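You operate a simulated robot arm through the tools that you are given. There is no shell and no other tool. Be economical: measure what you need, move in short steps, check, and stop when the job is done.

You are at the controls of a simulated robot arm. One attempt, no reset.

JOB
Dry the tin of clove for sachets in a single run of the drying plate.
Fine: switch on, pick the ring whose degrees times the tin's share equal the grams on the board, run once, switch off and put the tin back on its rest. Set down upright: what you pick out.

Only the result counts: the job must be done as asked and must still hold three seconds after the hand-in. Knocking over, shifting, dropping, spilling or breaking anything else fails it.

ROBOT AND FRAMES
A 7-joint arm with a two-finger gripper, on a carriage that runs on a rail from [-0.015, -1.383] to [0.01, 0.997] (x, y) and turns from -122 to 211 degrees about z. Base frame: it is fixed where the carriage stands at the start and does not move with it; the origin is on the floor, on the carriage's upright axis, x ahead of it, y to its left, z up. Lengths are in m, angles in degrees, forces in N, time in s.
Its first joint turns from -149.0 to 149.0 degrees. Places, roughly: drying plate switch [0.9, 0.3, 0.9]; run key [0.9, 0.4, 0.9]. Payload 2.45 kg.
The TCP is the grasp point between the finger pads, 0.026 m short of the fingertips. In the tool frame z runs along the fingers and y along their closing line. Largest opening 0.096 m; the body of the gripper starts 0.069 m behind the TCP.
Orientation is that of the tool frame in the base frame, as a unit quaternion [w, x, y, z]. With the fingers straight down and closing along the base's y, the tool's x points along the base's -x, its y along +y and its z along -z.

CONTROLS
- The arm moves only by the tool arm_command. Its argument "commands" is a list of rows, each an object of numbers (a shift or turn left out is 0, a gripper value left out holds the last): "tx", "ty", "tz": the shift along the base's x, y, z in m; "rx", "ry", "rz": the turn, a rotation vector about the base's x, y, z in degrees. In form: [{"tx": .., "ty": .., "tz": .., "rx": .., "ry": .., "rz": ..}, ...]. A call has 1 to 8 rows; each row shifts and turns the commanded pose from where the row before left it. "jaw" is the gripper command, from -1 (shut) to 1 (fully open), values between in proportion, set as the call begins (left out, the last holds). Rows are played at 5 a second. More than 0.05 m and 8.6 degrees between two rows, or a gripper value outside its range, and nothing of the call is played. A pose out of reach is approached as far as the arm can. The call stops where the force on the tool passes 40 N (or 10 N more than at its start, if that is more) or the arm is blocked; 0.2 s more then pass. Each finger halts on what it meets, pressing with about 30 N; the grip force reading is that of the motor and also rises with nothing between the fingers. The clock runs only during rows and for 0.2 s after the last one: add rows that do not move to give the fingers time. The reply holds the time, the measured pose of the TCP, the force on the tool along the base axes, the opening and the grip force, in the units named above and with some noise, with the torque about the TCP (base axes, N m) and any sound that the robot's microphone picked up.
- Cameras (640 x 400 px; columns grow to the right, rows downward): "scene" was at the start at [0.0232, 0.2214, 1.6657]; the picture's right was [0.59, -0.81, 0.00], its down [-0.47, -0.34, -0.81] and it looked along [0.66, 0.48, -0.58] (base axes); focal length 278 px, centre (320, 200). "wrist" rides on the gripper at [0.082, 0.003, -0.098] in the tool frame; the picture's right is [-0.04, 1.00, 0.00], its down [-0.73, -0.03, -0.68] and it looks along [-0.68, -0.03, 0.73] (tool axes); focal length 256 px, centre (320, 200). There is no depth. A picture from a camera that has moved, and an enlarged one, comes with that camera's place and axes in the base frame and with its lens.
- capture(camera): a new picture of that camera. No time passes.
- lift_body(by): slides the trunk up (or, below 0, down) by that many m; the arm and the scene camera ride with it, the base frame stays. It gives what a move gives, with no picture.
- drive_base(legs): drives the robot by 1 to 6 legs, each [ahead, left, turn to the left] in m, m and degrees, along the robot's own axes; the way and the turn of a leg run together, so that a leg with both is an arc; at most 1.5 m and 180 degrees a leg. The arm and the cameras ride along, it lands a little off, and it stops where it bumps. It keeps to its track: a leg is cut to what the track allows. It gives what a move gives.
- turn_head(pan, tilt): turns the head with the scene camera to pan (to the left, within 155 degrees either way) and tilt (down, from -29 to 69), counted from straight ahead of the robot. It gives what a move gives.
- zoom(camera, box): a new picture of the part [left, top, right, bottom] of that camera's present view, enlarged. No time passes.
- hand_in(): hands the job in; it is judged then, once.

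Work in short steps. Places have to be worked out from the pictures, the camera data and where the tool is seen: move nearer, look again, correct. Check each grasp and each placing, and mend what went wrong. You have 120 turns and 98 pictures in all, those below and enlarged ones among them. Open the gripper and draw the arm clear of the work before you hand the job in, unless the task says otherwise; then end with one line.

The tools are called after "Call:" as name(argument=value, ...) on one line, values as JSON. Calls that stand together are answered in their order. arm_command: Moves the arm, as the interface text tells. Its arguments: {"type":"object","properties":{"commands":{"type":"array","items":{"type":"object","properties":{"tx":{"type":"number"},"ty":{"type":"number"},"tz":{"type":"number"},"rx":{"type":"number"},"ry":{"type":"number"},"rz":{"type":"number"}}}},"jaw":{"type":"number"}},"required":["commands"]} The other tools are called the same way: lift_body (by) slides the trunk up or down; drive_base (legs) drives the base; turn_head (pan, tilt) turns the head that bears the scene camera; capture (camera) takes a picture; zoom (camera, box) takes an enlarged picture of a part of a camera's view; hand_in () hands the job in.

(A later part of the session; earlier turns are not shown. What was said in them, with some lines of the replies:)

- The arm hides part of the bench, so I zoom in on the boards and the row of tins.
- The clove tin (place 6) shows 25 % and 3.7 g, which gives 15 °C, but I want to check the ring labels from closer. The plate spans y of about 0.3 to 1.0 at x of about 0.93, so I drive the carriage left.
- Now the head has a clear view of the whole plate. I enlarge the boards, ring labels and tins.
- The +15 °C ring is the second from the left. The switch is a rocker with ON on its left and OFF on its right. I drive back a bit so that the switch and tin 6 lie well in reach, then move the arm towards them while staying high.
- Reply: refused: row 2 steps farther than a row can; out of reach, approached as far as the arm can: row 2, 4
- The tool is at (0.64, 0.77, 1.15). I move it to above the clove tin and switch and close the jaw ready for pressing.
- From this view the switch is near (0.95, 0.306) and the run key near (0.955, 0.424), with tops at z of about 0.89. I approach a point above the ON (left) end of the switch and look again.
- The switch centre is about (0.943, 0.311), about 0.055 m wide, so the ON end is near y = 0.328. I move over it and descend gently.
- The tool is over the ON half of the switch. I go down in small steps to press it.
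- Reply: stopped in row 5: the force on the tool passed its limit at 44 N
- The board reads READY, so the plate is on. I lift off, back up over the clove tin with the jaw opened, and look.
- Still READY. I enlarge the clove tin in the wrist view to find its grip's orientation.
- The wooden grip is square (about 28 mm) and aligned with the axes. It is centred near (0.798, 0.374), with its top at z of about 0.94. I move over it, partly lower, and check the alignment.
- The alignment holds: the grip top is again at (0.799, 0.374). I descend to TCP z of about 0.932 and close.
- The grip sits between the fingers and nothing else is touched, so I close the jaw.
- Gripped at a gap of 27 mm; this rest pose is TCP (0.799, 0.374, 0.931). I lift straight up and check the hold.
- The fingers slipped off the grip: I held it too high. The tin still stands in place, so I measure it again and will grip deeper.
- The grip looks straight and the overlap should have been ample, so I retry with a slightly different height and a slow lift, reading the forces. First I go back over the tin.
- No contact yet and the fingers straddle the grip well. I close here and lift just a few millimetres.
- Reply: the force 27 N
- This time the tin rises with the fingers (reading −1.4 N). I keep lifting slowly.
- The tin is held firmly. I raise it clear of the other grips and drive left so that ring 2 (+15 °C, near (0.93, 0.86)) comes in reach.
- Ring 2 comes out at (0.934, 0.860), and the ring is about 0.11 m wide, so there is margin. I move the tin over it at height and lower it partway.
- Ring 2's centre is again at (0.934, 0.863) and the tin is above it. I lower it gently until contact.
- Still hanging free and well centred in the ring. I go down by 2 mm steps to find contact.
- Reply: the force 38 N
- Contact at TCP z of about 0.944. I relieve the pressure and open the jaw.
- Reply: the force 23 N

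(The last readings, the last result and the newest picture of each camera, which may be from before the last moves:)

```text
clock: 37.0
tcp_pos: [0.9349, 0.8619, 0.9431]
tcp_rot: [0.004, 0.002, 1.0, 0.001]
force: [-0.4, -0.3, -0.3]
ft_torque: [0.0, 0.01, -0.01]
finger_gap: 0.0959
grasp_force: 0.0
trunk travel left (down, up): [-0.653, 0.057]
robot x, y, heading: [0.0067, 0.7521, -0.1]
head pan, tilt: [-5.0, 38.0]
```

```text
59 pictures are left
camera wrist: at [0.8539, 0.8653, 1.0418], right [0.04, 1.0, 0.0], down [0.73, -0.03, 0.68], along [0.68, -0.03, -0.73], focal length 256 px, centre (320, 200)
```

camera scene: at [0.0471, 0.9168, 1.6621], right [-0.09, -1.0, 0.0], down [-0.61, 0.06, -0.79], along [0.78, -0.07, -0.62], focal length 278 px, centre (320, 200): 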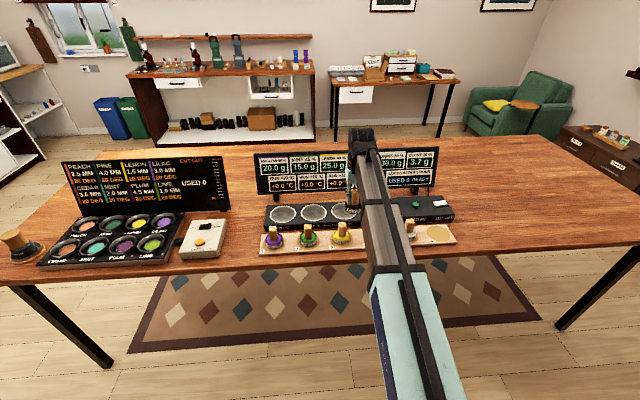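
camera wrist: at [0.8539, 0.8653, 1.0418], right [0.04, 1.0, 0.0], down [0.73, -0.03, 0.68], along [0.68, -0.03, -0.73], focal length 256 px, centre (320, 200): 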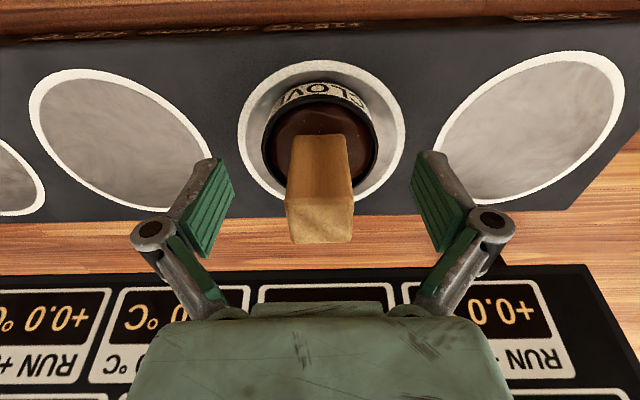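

The tin stands upright, centred in the +15 °C ring. I lift clear, close the jaw, and drive back towards the run key.

Call:
arm_command(commands=[{"tz": 0.03}, {"tz": 0.04}, {"tz": 0.04}, {"tz": 0.03}, {}])

Call:
arm_command(commands=[{}, {}, {}], jaw=-1)

Call:
drive_base(legs=[[0, -0.35, 0]])

Call:
capture(camera="wrist")

Call:
capture(camera="scene")

```text
clock: 38.2
tcp_pos: [0.9354, 0.8639, 1.0837]
tcp_rot: [0.005, 0.001, 1.0, 0.0]
force: [-0.5, 0.0, 0.0]
ft_torque: [0.01, -0.03, 0.0]
finger_gap: 0.096
grasp_force: 0.0
trunk travel left (down, up): [-0.653, 0.057]
robot x, y, heading: [0.007, 0.7573, -0.1]
head pan, tilt: [-5.0, 38.0]
```

```text
clock: 39.0
tcp_pos: [0.9363, 0.864, 1.0832]
tcp_rot: [0.003, 0.001, 1.0, 0.0]
force: [0.2, -0.3, 0.3]
ft_torque: [-0.01, 0.0, 0.03]
finger_gap: 0.0001
grasp_force: 28.9
trunk travel left (down, up): [-0.653, 0.057]
robot x, y, heading: [0.0064, 0.7558, -0.1]
head pan, tilt: [-5.0, 38.0]
```

```text
clock: 41.3
tcp_pos: [0.9315, 0.5076, 1.082]
tcp_rot: [0.004, 0.003, 1.0, 0.002]
force: [0.8, -0.6, 0.3]
ft_torque: [-0.01, 0.04, 0.02]
finger_gap: 0.0002
grasp_force: 28.5
trunk travel left (down, up): [-0.653, 0.057]
robot x, y, heading: [0.0074, 0.3967, -0.5]
head pan, tilt: [-5.0, 38.0]
```

```text
58 pictures are left
camera wrist: at [0.8507, 0.5114, 1.1812], right [0.05, 1.0, 0.0], down [0.73, -0.03, 0.68], along [0.68, -0.03, -0.73], focal length 256 px, centre (320, 200)
```

wrist: 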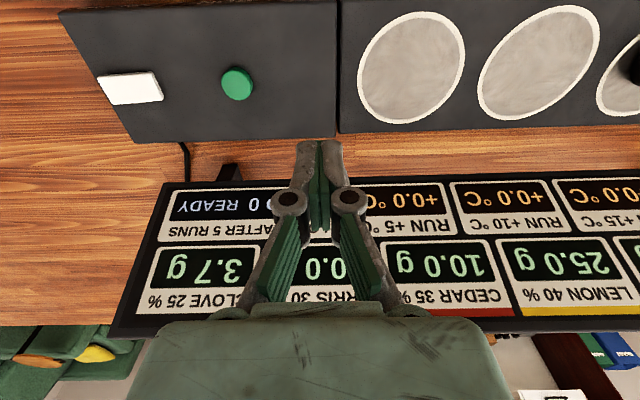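

```text
57 pictures are left
camera scene: at [0.0436, 0.5623, 1.6622], right [-0.09, -1.0, 0.0], down [-0.61, 0.06, -0.79], along [0.78, -0.07, -0.62], focal length 278 px, centre (320, 200)
```

scene: 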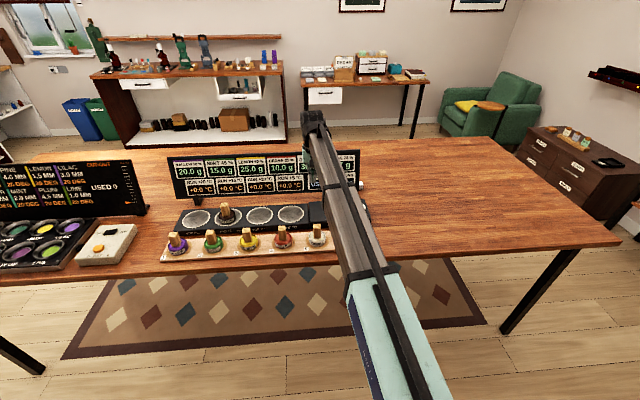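

The run key is at about (0.941, 0.422). I go over it and lower partway to verify.

Call:
arm_command(commands=[{"tx": 0.005, "ty": -0.043}, {"tx": 0.004, "ty": -0.043}, {"tz": -0.04}, {"tz": -0.04}, {"tz": -0.025}])

Call:
capture(camera="wrist")

Call:
zoom(camera="scene", box=[290, 160, 410, 240])

```text
clock: 42.5
tcp_pos: [0.9405, 0.4223, 0.9779]
tcp_rot: [0.003, 0.003, 1.0, 0.001]
force: [-0.7, -0.7, 0.4]
ft_torque: [0.0, -0.02, 0.0]
finger_gap: 0.0002
grasp_force: 28.4
trunk travel left (down, up): [-0.653, 0.057]
robot x, y, heading: [0.0051, 0.4021, -0.5]
head pan, tilt: [-5.0, 38.0]
```

```text
56 pictures are left
camera wrist: at [0.8588, 0.4247, 1.0767], right [0.05, 1.0, 0.0], down [0.73, -0.03, 0.68], along [0.68, -0.03, -0.73], focal length 256 px, centre (320, 200)
```

wrist: 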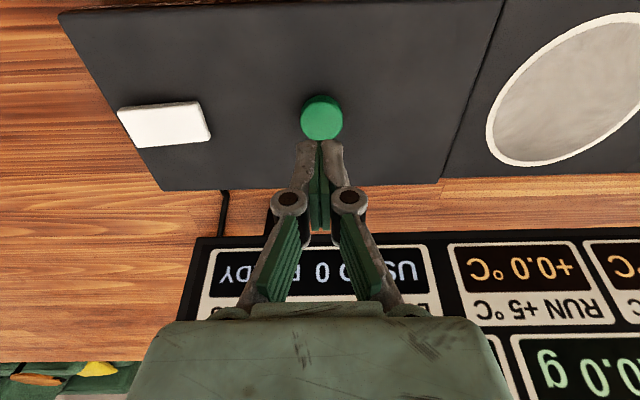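

```text
5.00 times, centred on (350, 200) of scene
camera zoom: at [0.0437, 0.5624, 1.6622], right [-0.09, -1.0, 0.0], down [-0.61, 0.06, -0.79], along [0.78, -0.07, -0.62], focal length 1390 px, centre (170, 200)
```

zoom: 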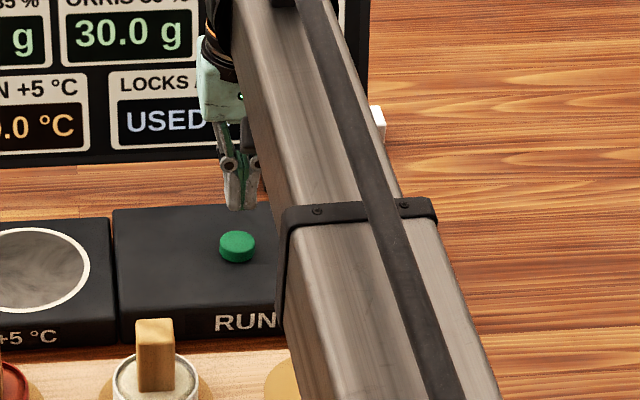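

The key is exactly under the fingers at (0.939, 0.422). I press it in a single steady descent and then look at the board.

Call:
arm_command(commands=[{"tz": -0.02}, {"tz": -0.01}, {"tz": -0.005}, {"tz": -0.004}, {"tz": -0.004}, {"tz": -0.003}])

Call:
capture(camera="wrist")

Call:
zoom(camera="scene", box=[160, 140, 400, 240])

```text
clock: 43.9
tcp_pos: [0.9412, 0.4209, 0.9322]
tcp_rot: [0.004, 0.003, 1.0, 0.0]
force: [-1.9, -0.7, 2.6]
ft_torque: [-0.02, 0.02, 0.02]
finger_gap: 0.0061
grasp_force: 29.2
trunk travel left (down, up): [-0.653, 0.057]
robot x, y, heading: [0.004, 0.4048, -0.3]
head pan, tilt: [-5.0, 38.0]
heard: click
```

```text
54 pictures are left
camera wrist: at [0.8601, 0.425, 1.0314], right [0.05, 1.0, 0.0], down [0.73, -0.03, 0.69], along [0.68, -0.03, -0.73], focal length 256 px, centre (320, 200)
```

wrist: 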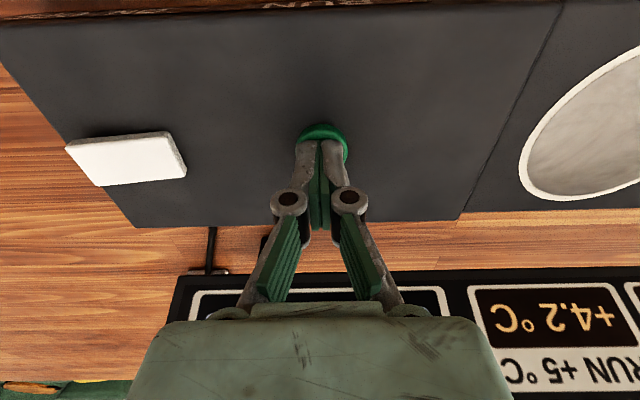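

```text
2.67 times, centred on (280, 190) of scene
camera zoom: at [0.0432, 0.5624, 1.6622], right [-0.09, -1.0, 0.0], down [-0.61, 0.06, -0.79], along [0.78, -0.07, -0.62], focal length 741 px, centre (427, 227)
```

zoom: 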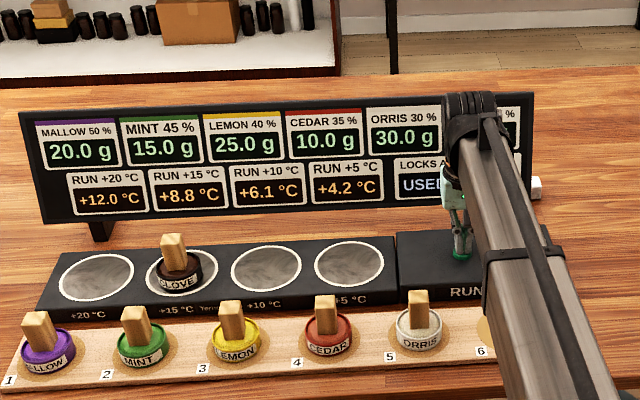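

A click was heard and the temperatures are rising: the run is on. I lift off the key and let the run go on.

Call:
arm_command(commands=[{"tz": 0.03}, {"tz": 0.04}, {"tz": 0.04}, {"ty": -0.04}, {"ty": -0.04}, {}])

Call:
capture(camera="wrist")

Call:
zoom(camera="scene", box=[160, 140, 400, 240])

```text
clock: 45.3
tcp_pos: [0.941, 0.3397, 1.044]
tcp_rot: [0.004, 0.003, 1.0, 0.0]
force: [0.0, -1.0, -0.2]
ft_torque: [-0.01, 0.04, -0.02]
finger_gap: 0.0
grasp_force: 28.2
trunk travel left (down, up): [-0.653, 0.057]
robot x, y, heading: [0.001, 0.4027, -0.4]
head pan, tilt: [-5.0, 38.0]
```

```text
52 pictures are left
camera wrist: at [0.8593, 0.3438, 1.1419], right [0.05, 1.0, 0.0], down [0.73, -0.03, 0.68], along [0.68, -0.03, -0.73], focal length 256 px, centre (320, 200)
```

wrist: 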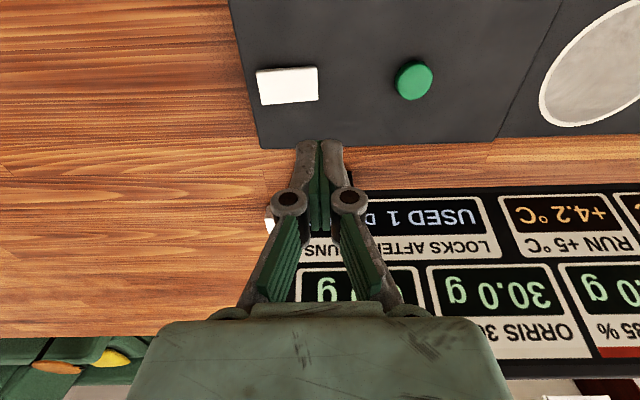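

```text
2.67 times, centred on (280, 190) of scene
camera zoom: at [0.0435, 0.5624, 1.6622], right [-0.09, -1.0, 0.0], down [-0.61, 0.06, -0.79], along [0.78, -0.07, -0.62], focal length 741 px, centre (427, 227)
```

zoom: 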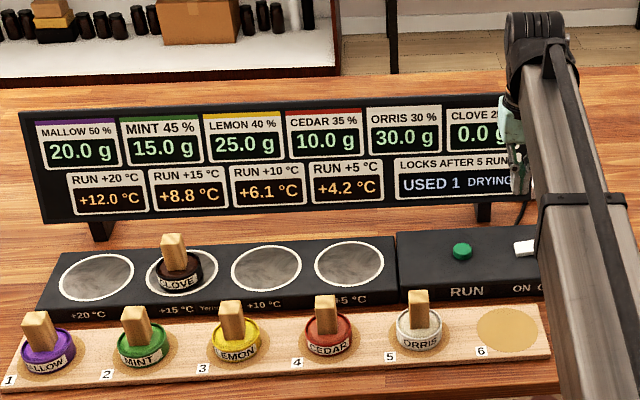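

The board shows USED 1, DRYING, and clove 0.0 g. I wait for the run to end before switching off.

Call:
arm_command(commands=[{}, {}, {}, {}, {}, {}, {}, {}])

Call:
zoom(camera="wrist", box=[240, 170, 640, 400])

Call:
zoom(camera="scene", box=[160, 140, 400, 240])

```text
clock: 47.1
tcp_pos: [0.9402, 0.341, 1.0423]
tcp_rot: [0.004, 0.003, 1.0, 0.0]
force: [-0.5, 1.0, -0.2]
ft_torque: [0.02, 0.02, -0.02]
finger_gap: 0.0
grasp_force: 28.2
trunk travel left (down, up): [-0.653, 0.057]
robot x, y, heading: [0.0048, 0.4008, -0.4]
head pan, tilt: [-5.0, 38.0]
```

```text
1.60 times, centred on (440, 285) of wrist
camera zoom: at [0.8593, 0.344, 1.1417], right [0.05, 1.0, 0.0], down [0.73, -0.03, 0.68], along [0.68, -0.03, -0.73], focal length 410 px, centre (128, 64)
```

zoom: 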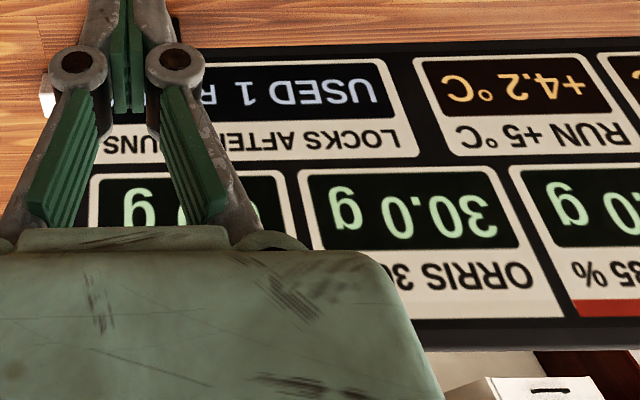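

```text
2.67 times, centred on (280, 190) of scene
camera zoom: at [0.0436, 0.5625, 1.6621], right [-0.09, -1.0, 0.0], down [-0.61, 0.06, -0.79], along [0.78, -0.07, -0.62], focal length 741 px, centre (427, 227)
```

zoom: 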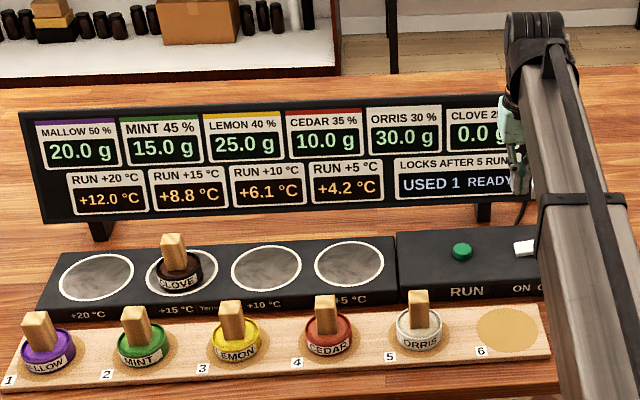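

The run is over (READY, USED 1, clove 0.0 g). Now I press the OFF end of the switch, near (0.943, 0.294).

Call:
arm_command(commands=[{"ty": -0.046, "tx": 0.001}, {"tz": -0.04}, {"tz": -0.04}])

Call:
capture(camera="wrist")

```text
clock: 47.9
tcp_pos: [0.9423, 0.2965, 0.9618]
tcp_rot: [0.004, 0.003, 1.0, 0.001]
force: [0.6, 0.0, 1.0]
ft_torque: [-0.01, -0.02, -0.01]
finger_gap: 0.0
grasp_force: 28.3
trunk travel left (down, up): [-0.653, 0.057]
robot x, y, heading: [0.0028, 0.4008, -0.3]
head pan, tilt: [-5.0, 38.0]
```

```text
48 pictures are left
camera wrist: at [0.8611, 0.2992, 1.0604], right [0.05, 1.0, 0.0], down [0.73, -0.03, 0.68], along [0.68, -0.03, -0.73], focal length 256 px, centre (320, 200)
```

wrist: 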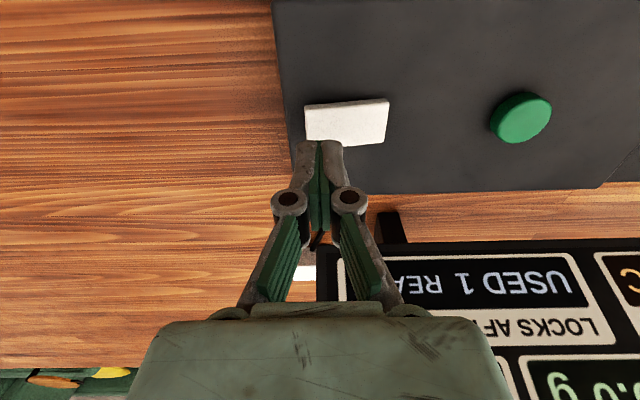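

The fingers are over the OFF half. I press down gently.

Call:
arm_command(commands=[{"tz": -0.012, "ty": 0.002}, {"tz": -0.006}, {"tz": -0.004}, {"tz": -0.004}, {"tz": -0.004}, {"tz": -0.003}])

Call:
arm_command(commands=[{"tz": 0.04}, {"tz": 0.05}, {"tz": 0.04}, {}])

Call:
capture(camera="wrist")

```text
clock: 49.3
tcp_pos: [0.9419, 0.2981, 0.9346]
tcp_rot: [0.007, 0.003, 1.0, 0.001]
force: [7.3, -3.0, 36.8]
ft_torque: [0.2, 0.1, -0.06]
finger_gap: 0.0001
grasp_force: 28.6
trunk travel left (down, up): [-0.653, 0.057]
robot x, y, heading: [0.0021, 0.402, -0.2]
head pan, tilt: [-5.0, 38.0]
```

```text
clock: 50.3
tcp_pos: [0.9432, 0.2975, 1.0601]
tcp_rot: [0.003, 0.003, 1.0, 0.0]
force: [0.1, -0.9, 0.1]
ft_torque: [-0.06, 0.01, 0.04]
finger_gap: 0.0
grasp_force: 28.3
trunk travel left (down, up): [-0.653, 0.057]
robot x, y, heading: [0.0028, 0.3997, -0.3]
head pan, tilt: [-5.0, 38.0]
```

```text
47 pictures are left
camera wrist: at [0.8613, 0.3004, 1.1585], right [0.05, 1.0, 0.0], down [0.73, -0.03, 0.68], along [0.68, -0.03, -0.73], focal length 256 px, centre (320, 200)
```

wrist: 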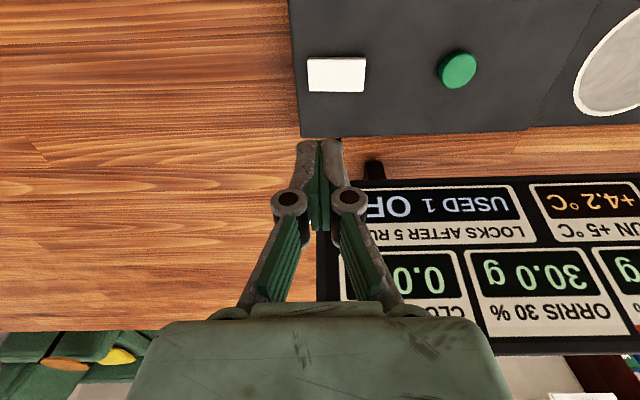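

The board reads OFF. I drive left again to fetch the tin, with the jaw opened at height.

Call:
drive_base(legs=[[0, 0.355, 0]])

Call:
arm_command(commands=[{"tz": 0.03}, {"ty": 0.045}, {"ty": 0.045}, {"ty": 0.045}, {"ty": 0.045}, {"ty": 0.02}, {}], jaw=1)

Call:
capture(camera="wrist")

```text
clock: 52.6
tcp_pos: [0.9468, 0.6531, 1.0595]
tcp_rot: [0.004, 0.003, 1.0, 0.001]
force: [0.1, 0.1, 0.4]
ft_torque: [0.01, 0.01, 0.02]
finger_gap: 0.0002
grasp_force: 28.5
trunk travel left (down, up): [-0.653, 0.057]
robot x, y, heading: [0.0081, 0.7598, -0.3]
head pan, tilt: [-5.0, 38.0]
```

```text
clock: 54.2
tcp_pos: [0.9476, 0.8534, 1.0899]
tcp_rot: [0.003, 0.003, 1.0, 0.001]
force: [0.1, 0.2, -1.4]
ft_torque: [-0.01, 0.01, 0.02]
finger_gap: 0.0958
grasp_force: 0.1
trunk travel left (down, up): [-0.653, 0.057]
robot x, y, heading: [0.0061, 0.7572, -0.5]
head pan, tilt: [-5.0, 38.0]
```

```text
46 pictures are left
camera wrist: at [0.8657, 0.8569, 1.1887], right [0.05, 1.0, 0.0], down [0.73, -0.04, 0.68], along [0.68, -0.03, -0.73], focal length 256 px, centre (320, 200)
```

wrist: 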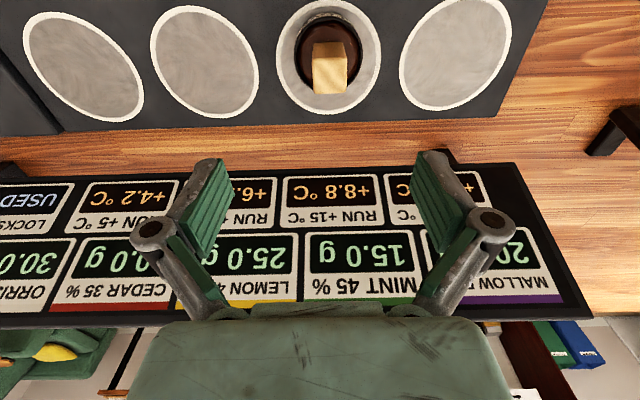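

The tin's grip is at (0.934, 0.863), as I left it. I move over it and go down to just above the grasp height.

Call:
arm_command(commands=[{"tx": -0.013, "ty": 0.009}, {"tz": -0.04}, {"tz": -0.04}, {"tz": -0.04}, {"tz": -0.01}, {}])

Call:
capture(camera="wrist")

```text
clock: 55.6
tcp_pos: [0.9347, 0.8614, 0.958]
tcp_rot: [0.005, 0.003, 1.0, 0.0]
force: [0.5, 0.4, 0.3]
ft_torque: [0.02, 0.0, 0.03]
finger_gap: 0.0957
grasp_force: 0.1
trunk travel left (down, up): [-0.653, 0.057]
robot x, y, heading: [0.008, 0.7583, -0.5]
head pan, tilt: [-5.0, 38.0]
```

```text
45 pictures are left
camera wrist: at [0.8537, 0.8644, 1.0564], right [0.05, 1.0, 0.0], down [0.73, -0.04, 0.68], along [0.68, -0.03, -0.73], focal length 256 px, centre (320, 200)
```

wrist: 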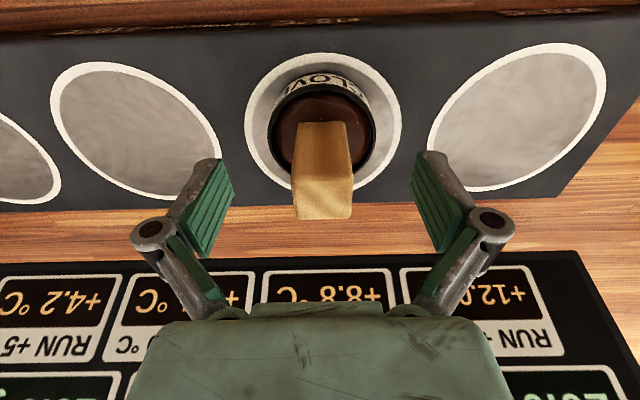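

Well aligned. I go down to 0.944, close, and lift slowly.

Call:
arm_command(commands=[{"tz": -0.007}, {"tz": -0.007}, {}])

Call:
arm_command(commands=[{}, {}, {}, {}], jaw=-1)

Call:
arm_command(commands=[{"tz": 0.003}, {"tz": 0.003}, {"tz": 0.003}, {"tz": 0.004}, {}])

Call:
capture(camera="wrist")

```text
clock: 56.4
tcp_pos: [0.9351, 0.8612, 0.9442]
tcp_rot: [0.003, 0.004, 1.0, 0.0]
force: [0.6, 0.2, -0.3]
ft_torque: [0.0, -0.01, -0.02]
finger_gap: 0.0961
grasp_force: 0.1
trunk travel left (down, up): [-0.653, 0.057]
robot x, y, heading: [0.0063, 0.7584, -0.3]
head pan, tilt: [-5.0, 38.0]
```

```text
clock: 57.4
tcp_pos: [0.9352, 0.8618, 0.9454]
tcp_rot: [0.005, 0.004, 1.0, 0.001]
force: [1.5, 0.8, 7.2]
ft_torque: [0.05, -0.01, -0.11]
finger_gap: 0.0273
grasp_force: 29.9
trunk travel left (down, up): [-0.653, 0.057]
robot x, y, heading: [0.0079, 0.756, -0.1]
head pan, tilt: [-5.0, 38.0]
```

```text
clock: 58.6
tcp_pos: [0.9345, 0.8621, 0.9583]
tcp_rot: [0.003, 0.004, 1.0, 0.001]
force: [0.4, 0.1, -1.4]
ft_torque: [-0.01, 0.01, -0.01]
finger_gap: 0.0273
grasp_force: 30.1
trunk travel left (down, up): [-0.653, 0.057]
robot x, y, heading: [0.0087, 0.7607, -0.1]
head pan, tilt: [-5.0, 38.0]
```

```text
44 pictures are left
camera wrist: at [0.8529, 0.8656, 1.0567], right [0.05, 1.0, 0.0], down [0.73, -0.04, 0.68], along [0.68, -0.03, -0.73], focal length 256 px, centre (320, 200)
```

wrist: 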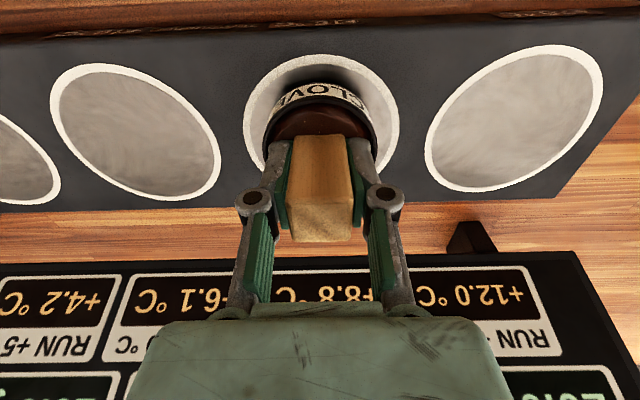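

Held again. I lift slowly to a safe height, drive back right, and go over rest 6.

Call:
arm_command(commands=[{"tz": 0.015}, {"tz": 0.02}, {"tz": 0.02}, {"tz": 0.02}, {"tz": 0.02}, {"tz": 0.02}, {}])

Call:
drive_base(legs=[[0, -0.355, 0]])

Call:
arm_command(commands=[{"ty": -0.033}, {"ty": -0.033}, {"ty": -0.033}, {"ty": -0.033}, {}])

Call:
arm_command(commands=[{"tx": -0.03}, {"tx": -0.03}, {"tx": -0.03}, {"tx": -0.03}, {"tx": -0.017}, {}])

Call:
capture(camera="wrist")

```text
clock: 60.2
tcp_pos: [0.934, 0.8616, 1.0741]
tcp_rot: [0.003, 0.004, 1.0, 0.001]
force: [-0.5, -0.7, -1.8]
ft_torque: [-0.01, -0.01, 0.01]
finger_gap: 0.0275
grasp_force: 30.3
trunk travel left (down, up): [-0.653, 0.057]
robot x, y, heading: [0.0072, 0.7626, -0.3]
head pan, tilt: [-5.0, 38.0]
```

```text
clock: 62.5
tcp_pos: [0.9303, 0.495, 1.0738]
tcp_rot: [0.003, 0.003, 1.0, 0.001]
force: [-0.7, 0.6, -0.9]
ft_torque: [0.0, 0.01, 0.01]
finger_gap: 0.0273
grasp_force: 30.6
trunk travel left (down, up): [-0.653, 0.057]
robot x, y, heading: [0.0026, 0.3897, -0.2]
head pan, tilt: [-5.0, 38.0]
```

```text
clock: 63.7
tcp_pos: [0.9315, 0.3627, 1.0745]
tcp_rot: [0.004, 0.004, 1.0, 0.001]
force: [0.2, -0.1, -0.9]
ft_torque: [-0.01, 0.01, 0.0]
finger_gap: 0.0274
grasp_force: 30.1
trunk travel left (down, up): [-0.653, 0.057]
robot x, y, heading: [0.0063, 0.3925, -0.4]
head pan, tilt: [-5.0, 38.0]
```

```text
clock: 65.1
tcp_pos: [0.7932, 0.3651, 1.0748]
tcp_rot: [0.004, 0.003, 1.0, 0.001]
force: [-0.1, 0.2, -1.2]
ft_torque: [0.0, -0.03, 0.03]
finger_gap: 0.0274
grasp_force: 30.0
trunk travel left (down, up): [-0.653, 0.057]
robot x, y, heading: [0.003, 0.3917, -0.2]
head pan, tilt: [-5.0, 38.0]
```

```text
43 pictures are left
camera wrist: at [0.7111, 0.3679, 1.1736], right [0.05, 1.0, 0.0], down [0.73, -0.04, 0.68], along [0.68, -0.03, -0.73], focal length 256 px, centre (320, 200)
```

wrist: 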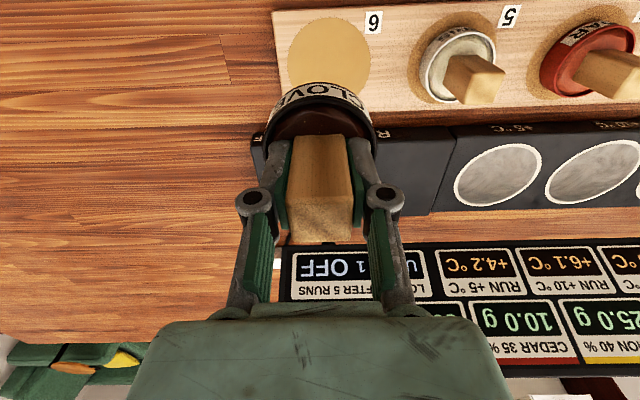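

The rest disc is about at y = 0.375, so I correct y by 9 mm. I aim for (0.795, 0.374), where the tin stood, and lower partway.

Call:
arm_command(commands=[{"tx": 0.002, "ty": 0.009}, {"tz": -0.04}, {"tz": -0.04}, {"tz": -0.03}, {}])

Call:
capture(camera="wrist")

Call:
zoom(camera="scene", box=[320, 210, 384, 250])

```text
clock: 66.3
tcp_pos: [0.7947, 0.3734, 0.9622]
tcp_rot: [0.003, 0.003, 1.0, 0.002]
force: [-0.8, 0.3, -0.7]
ft_torque: [-0.02, -0.02, 0.02]
finger_gap: 0.0274
grasp_force: 30.1
trunk travel left (down, up): [-0.653, 0.057]
robot x, y, heading: [0.005, 0.3907, -0.7]
head pan, tilt: [-5.0, 38.0]
```

```text
42 pictures are left
camera wrist: at [0.7141, 0.377, 1.061], right [0.05, 1.0, 0.0], down [0.73, -0.04, 0.68], along [0.68, -0.03, -0.73], focal length 256 px, centre (320, 200)
```

wrist: 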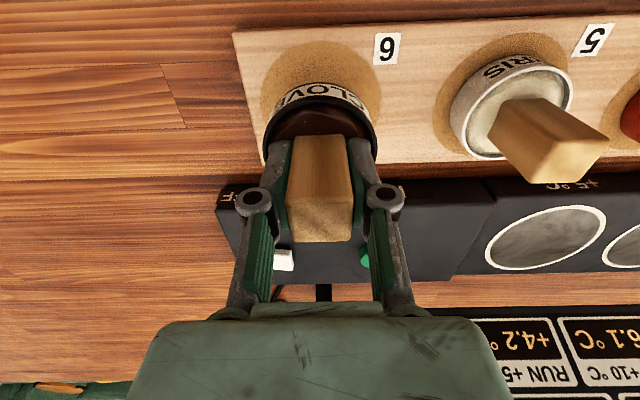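

```text
10.00 times, centred on (352, 230) of scene
camera zoom: at [0.044, 0.5539, 1.6621], right [-0.09, -1.0, 0.0], down [-0.61, 0.06, -0.79], along [0.78, -0.07, -0.62], focal length 2779 px, centre (0, -100)
```

zoom: 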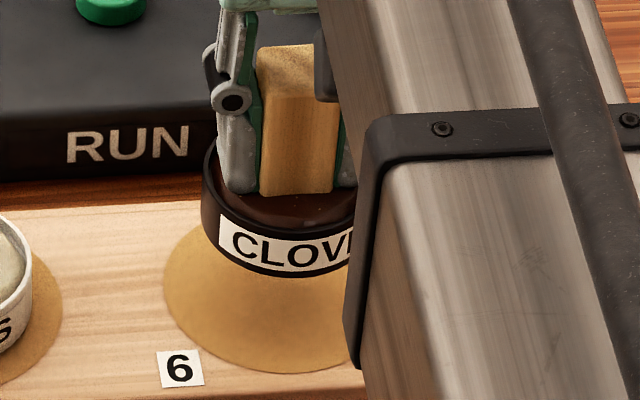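

The tin should land within a few mm of its old spot. I correct by +3 mm in x and +2 mm in y and lower to contact.

Call:
arm_command(commands=[{"tx": 0.003, "ty": 0.002}, {"tz": -0.02}, {"tz": -0.01}, {"tz": -0.003}, {}])

Call:
arm_command(commands=[{"tz": -0.002}, {"tz": -0.002}, {}])

```text
clock: 67.5
tcp_pos: [0.7992, 0.3746, 0.9311]
tcp_rot: [0.004, 0.003, 1.0, 0.0]
force: [-0.1, -0.1, -1.7]
ft_torque: [-0.03, -0.03, -0.01]
finger_gap: 0.0273
grasp_force: 30.2
trunk travel left (down, up): [-0.653, 0.057]
robot x, y, heading: [0.0096, 0.3928, -0.3]
head pan, tilt: [-5.0, 38.0]
```

```text
clock: 68.3
tcp_pos: [0.7992, 0.3746, 0.9281]
tcp_rot: [0.003, 0.003, 1.0, 0.001]
force: [0.8, -0.2, -1.1]
ft_torque: [0.0, 0.01, 0.03]
finger_gap: 0.0274
grasp_force: 30.1
trunk travel left (down, up): [-0.653, 0.057]
robot x, y, heading: [0.0014, 0.3882, -0.5]
head pan, tilt: [-5.0, 38.0]
```

No contact yet, so I go down in 1–2 mm steps.

Call:
arm_command(commands=[{"tz": -0.002}, {}])

Call:
arm_command(commands=[{"tz": -0.002}, {}])

```text
clock: 68.9
tcp_pos: [0.7993, 0.3749, 0.9245]
tcp_rot: [0.004, 0.003, 1.0, 0.001]
force: [-0.2, -1.0, -1.6]
ft_torque: [0.0, 0.03, 0.01]
finger_gap: 0.0271
grasp_force: 29.5
trunk travel left (down, up): [-0.653, 0.057]
robot x, y, heading: [0.0017, 0.3934, -0.4]
head pan, tilt: [-5.0, 38.0]
```

```text
clock: 69.5
tcp_pos: [0.7994, 0.3753, 0.9248]
tcp_rot: [0.004, 0.003, 1.0, 0.001]
force: [2.9, -0.9, 7.3]
ft_torque: [-0.02, -0.02, -0.03]
finger_gap: 0.0274
grasp_force: 29.9
trunk travel left (down, up): [-0.653, 0.057]
robot x, y, heading: [0.0064, 0.3931, -0.3]
head pan, tilt: [-5.0, 38.0]
```

Contact (7 N up) at z of about 0.9245. I release and check.

Call:
arm_command(commands=[{}, {}, {}], jaw=1)

Call:
arm_command(commands=[{"tz": 0.03}, {"tz": 0.04}, {"tz": 0.04}, {"tz": 0.04}, {"tx": -0.04}, {"tx": -0.04}, {"tx": -0.04}, {}])

Call:
capture(camera="wrist")

Call:
zoom(camera="scene", box=[160, 140, 400, 260])

```text
clock: 70.3
tcp_pos: [0.7978, 0.3752, 0.9234]
tcp_rot: [0.003, 0.004, 1.0, 0.001]
force: [0.4, 0.4, 0.8]
ft_torque: [0.03, 0.03, -0.01]
finger_gap: 0.0959
grasp_force: 0.1
trunk travel left (down, up): [-0.653, 0.057]
robot x, y, heading: [0.0075, 0.3983, -0.4]
head pan, tilt: [-5.0, 38.0]
```

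```text
clock: 72.1
tcp_pos: [0.6789, 0.375, 1.0733]
tcp_rot: [0.004, 0.004, 1.0, 0.001]
force: [0.0, 0.2, 0.8]
ft_torque: [-0.01, -0.01, -0.01]
finger_gap: 0.0962
grasp_force: 0.0
trunk travel left (down, up): [-0.653, 0.057]
robot x, y, heading: [0.0035, 0.3919, -0.7]
head pan, tilt: [-5.0, 38.0]
```

```text
40 pictures are left
camera wrist: at [0.5978, 0.3782, 1.1708], right [0.05, 1.0, 0.0], down [0.73, -0.04, 0.68], along [0.68, -0.03, -0.73], focal length 256 px, centre (320, 200)
```

wrist: 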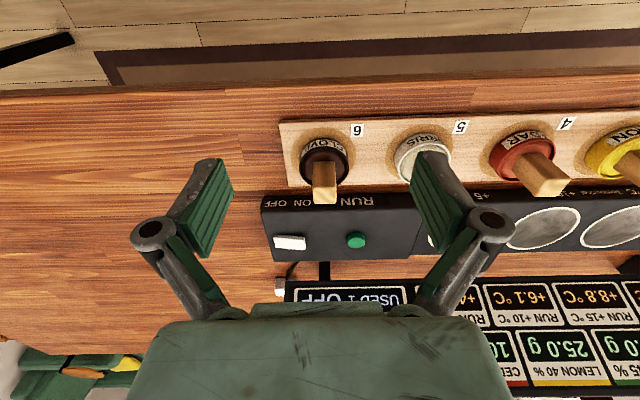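

```text
2.67 times, centred on (280, 200) of scene
camera zoom: at [0.0434, 0.5539, 1.6622], right [-0.09, -1.0, 0.0], down [-0.61, 0.06, -0.79], along [0.78, -0.07, -0.62], focal length 741 px, centre (427, 200)
```

zoom: 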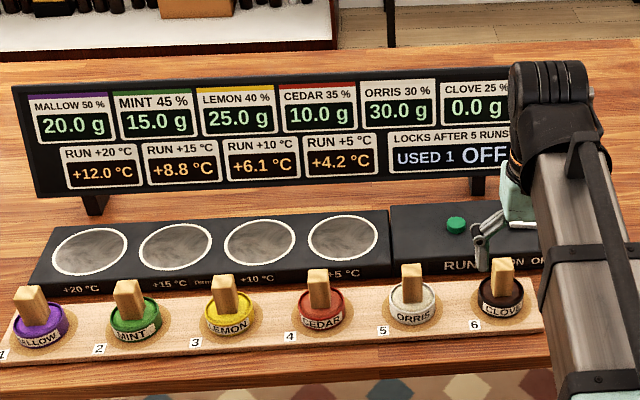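

The clove tin is upright on rest 6. The board reads USED 1, OFF and clove 0.0 g, and the arm is clear with the jaw open. I hand in.

Call:
hand_in()

```text
The job is handed in.
```

I dried the clove tin in a single run on the +15 °C ring, then switched the plate off and set the tin upright on rest 6. The board reads clove 0.0 g, USED 1, OFF. On the first grasp the fingers slipped off the grip, but the tin stayed standing and the second grasp held.
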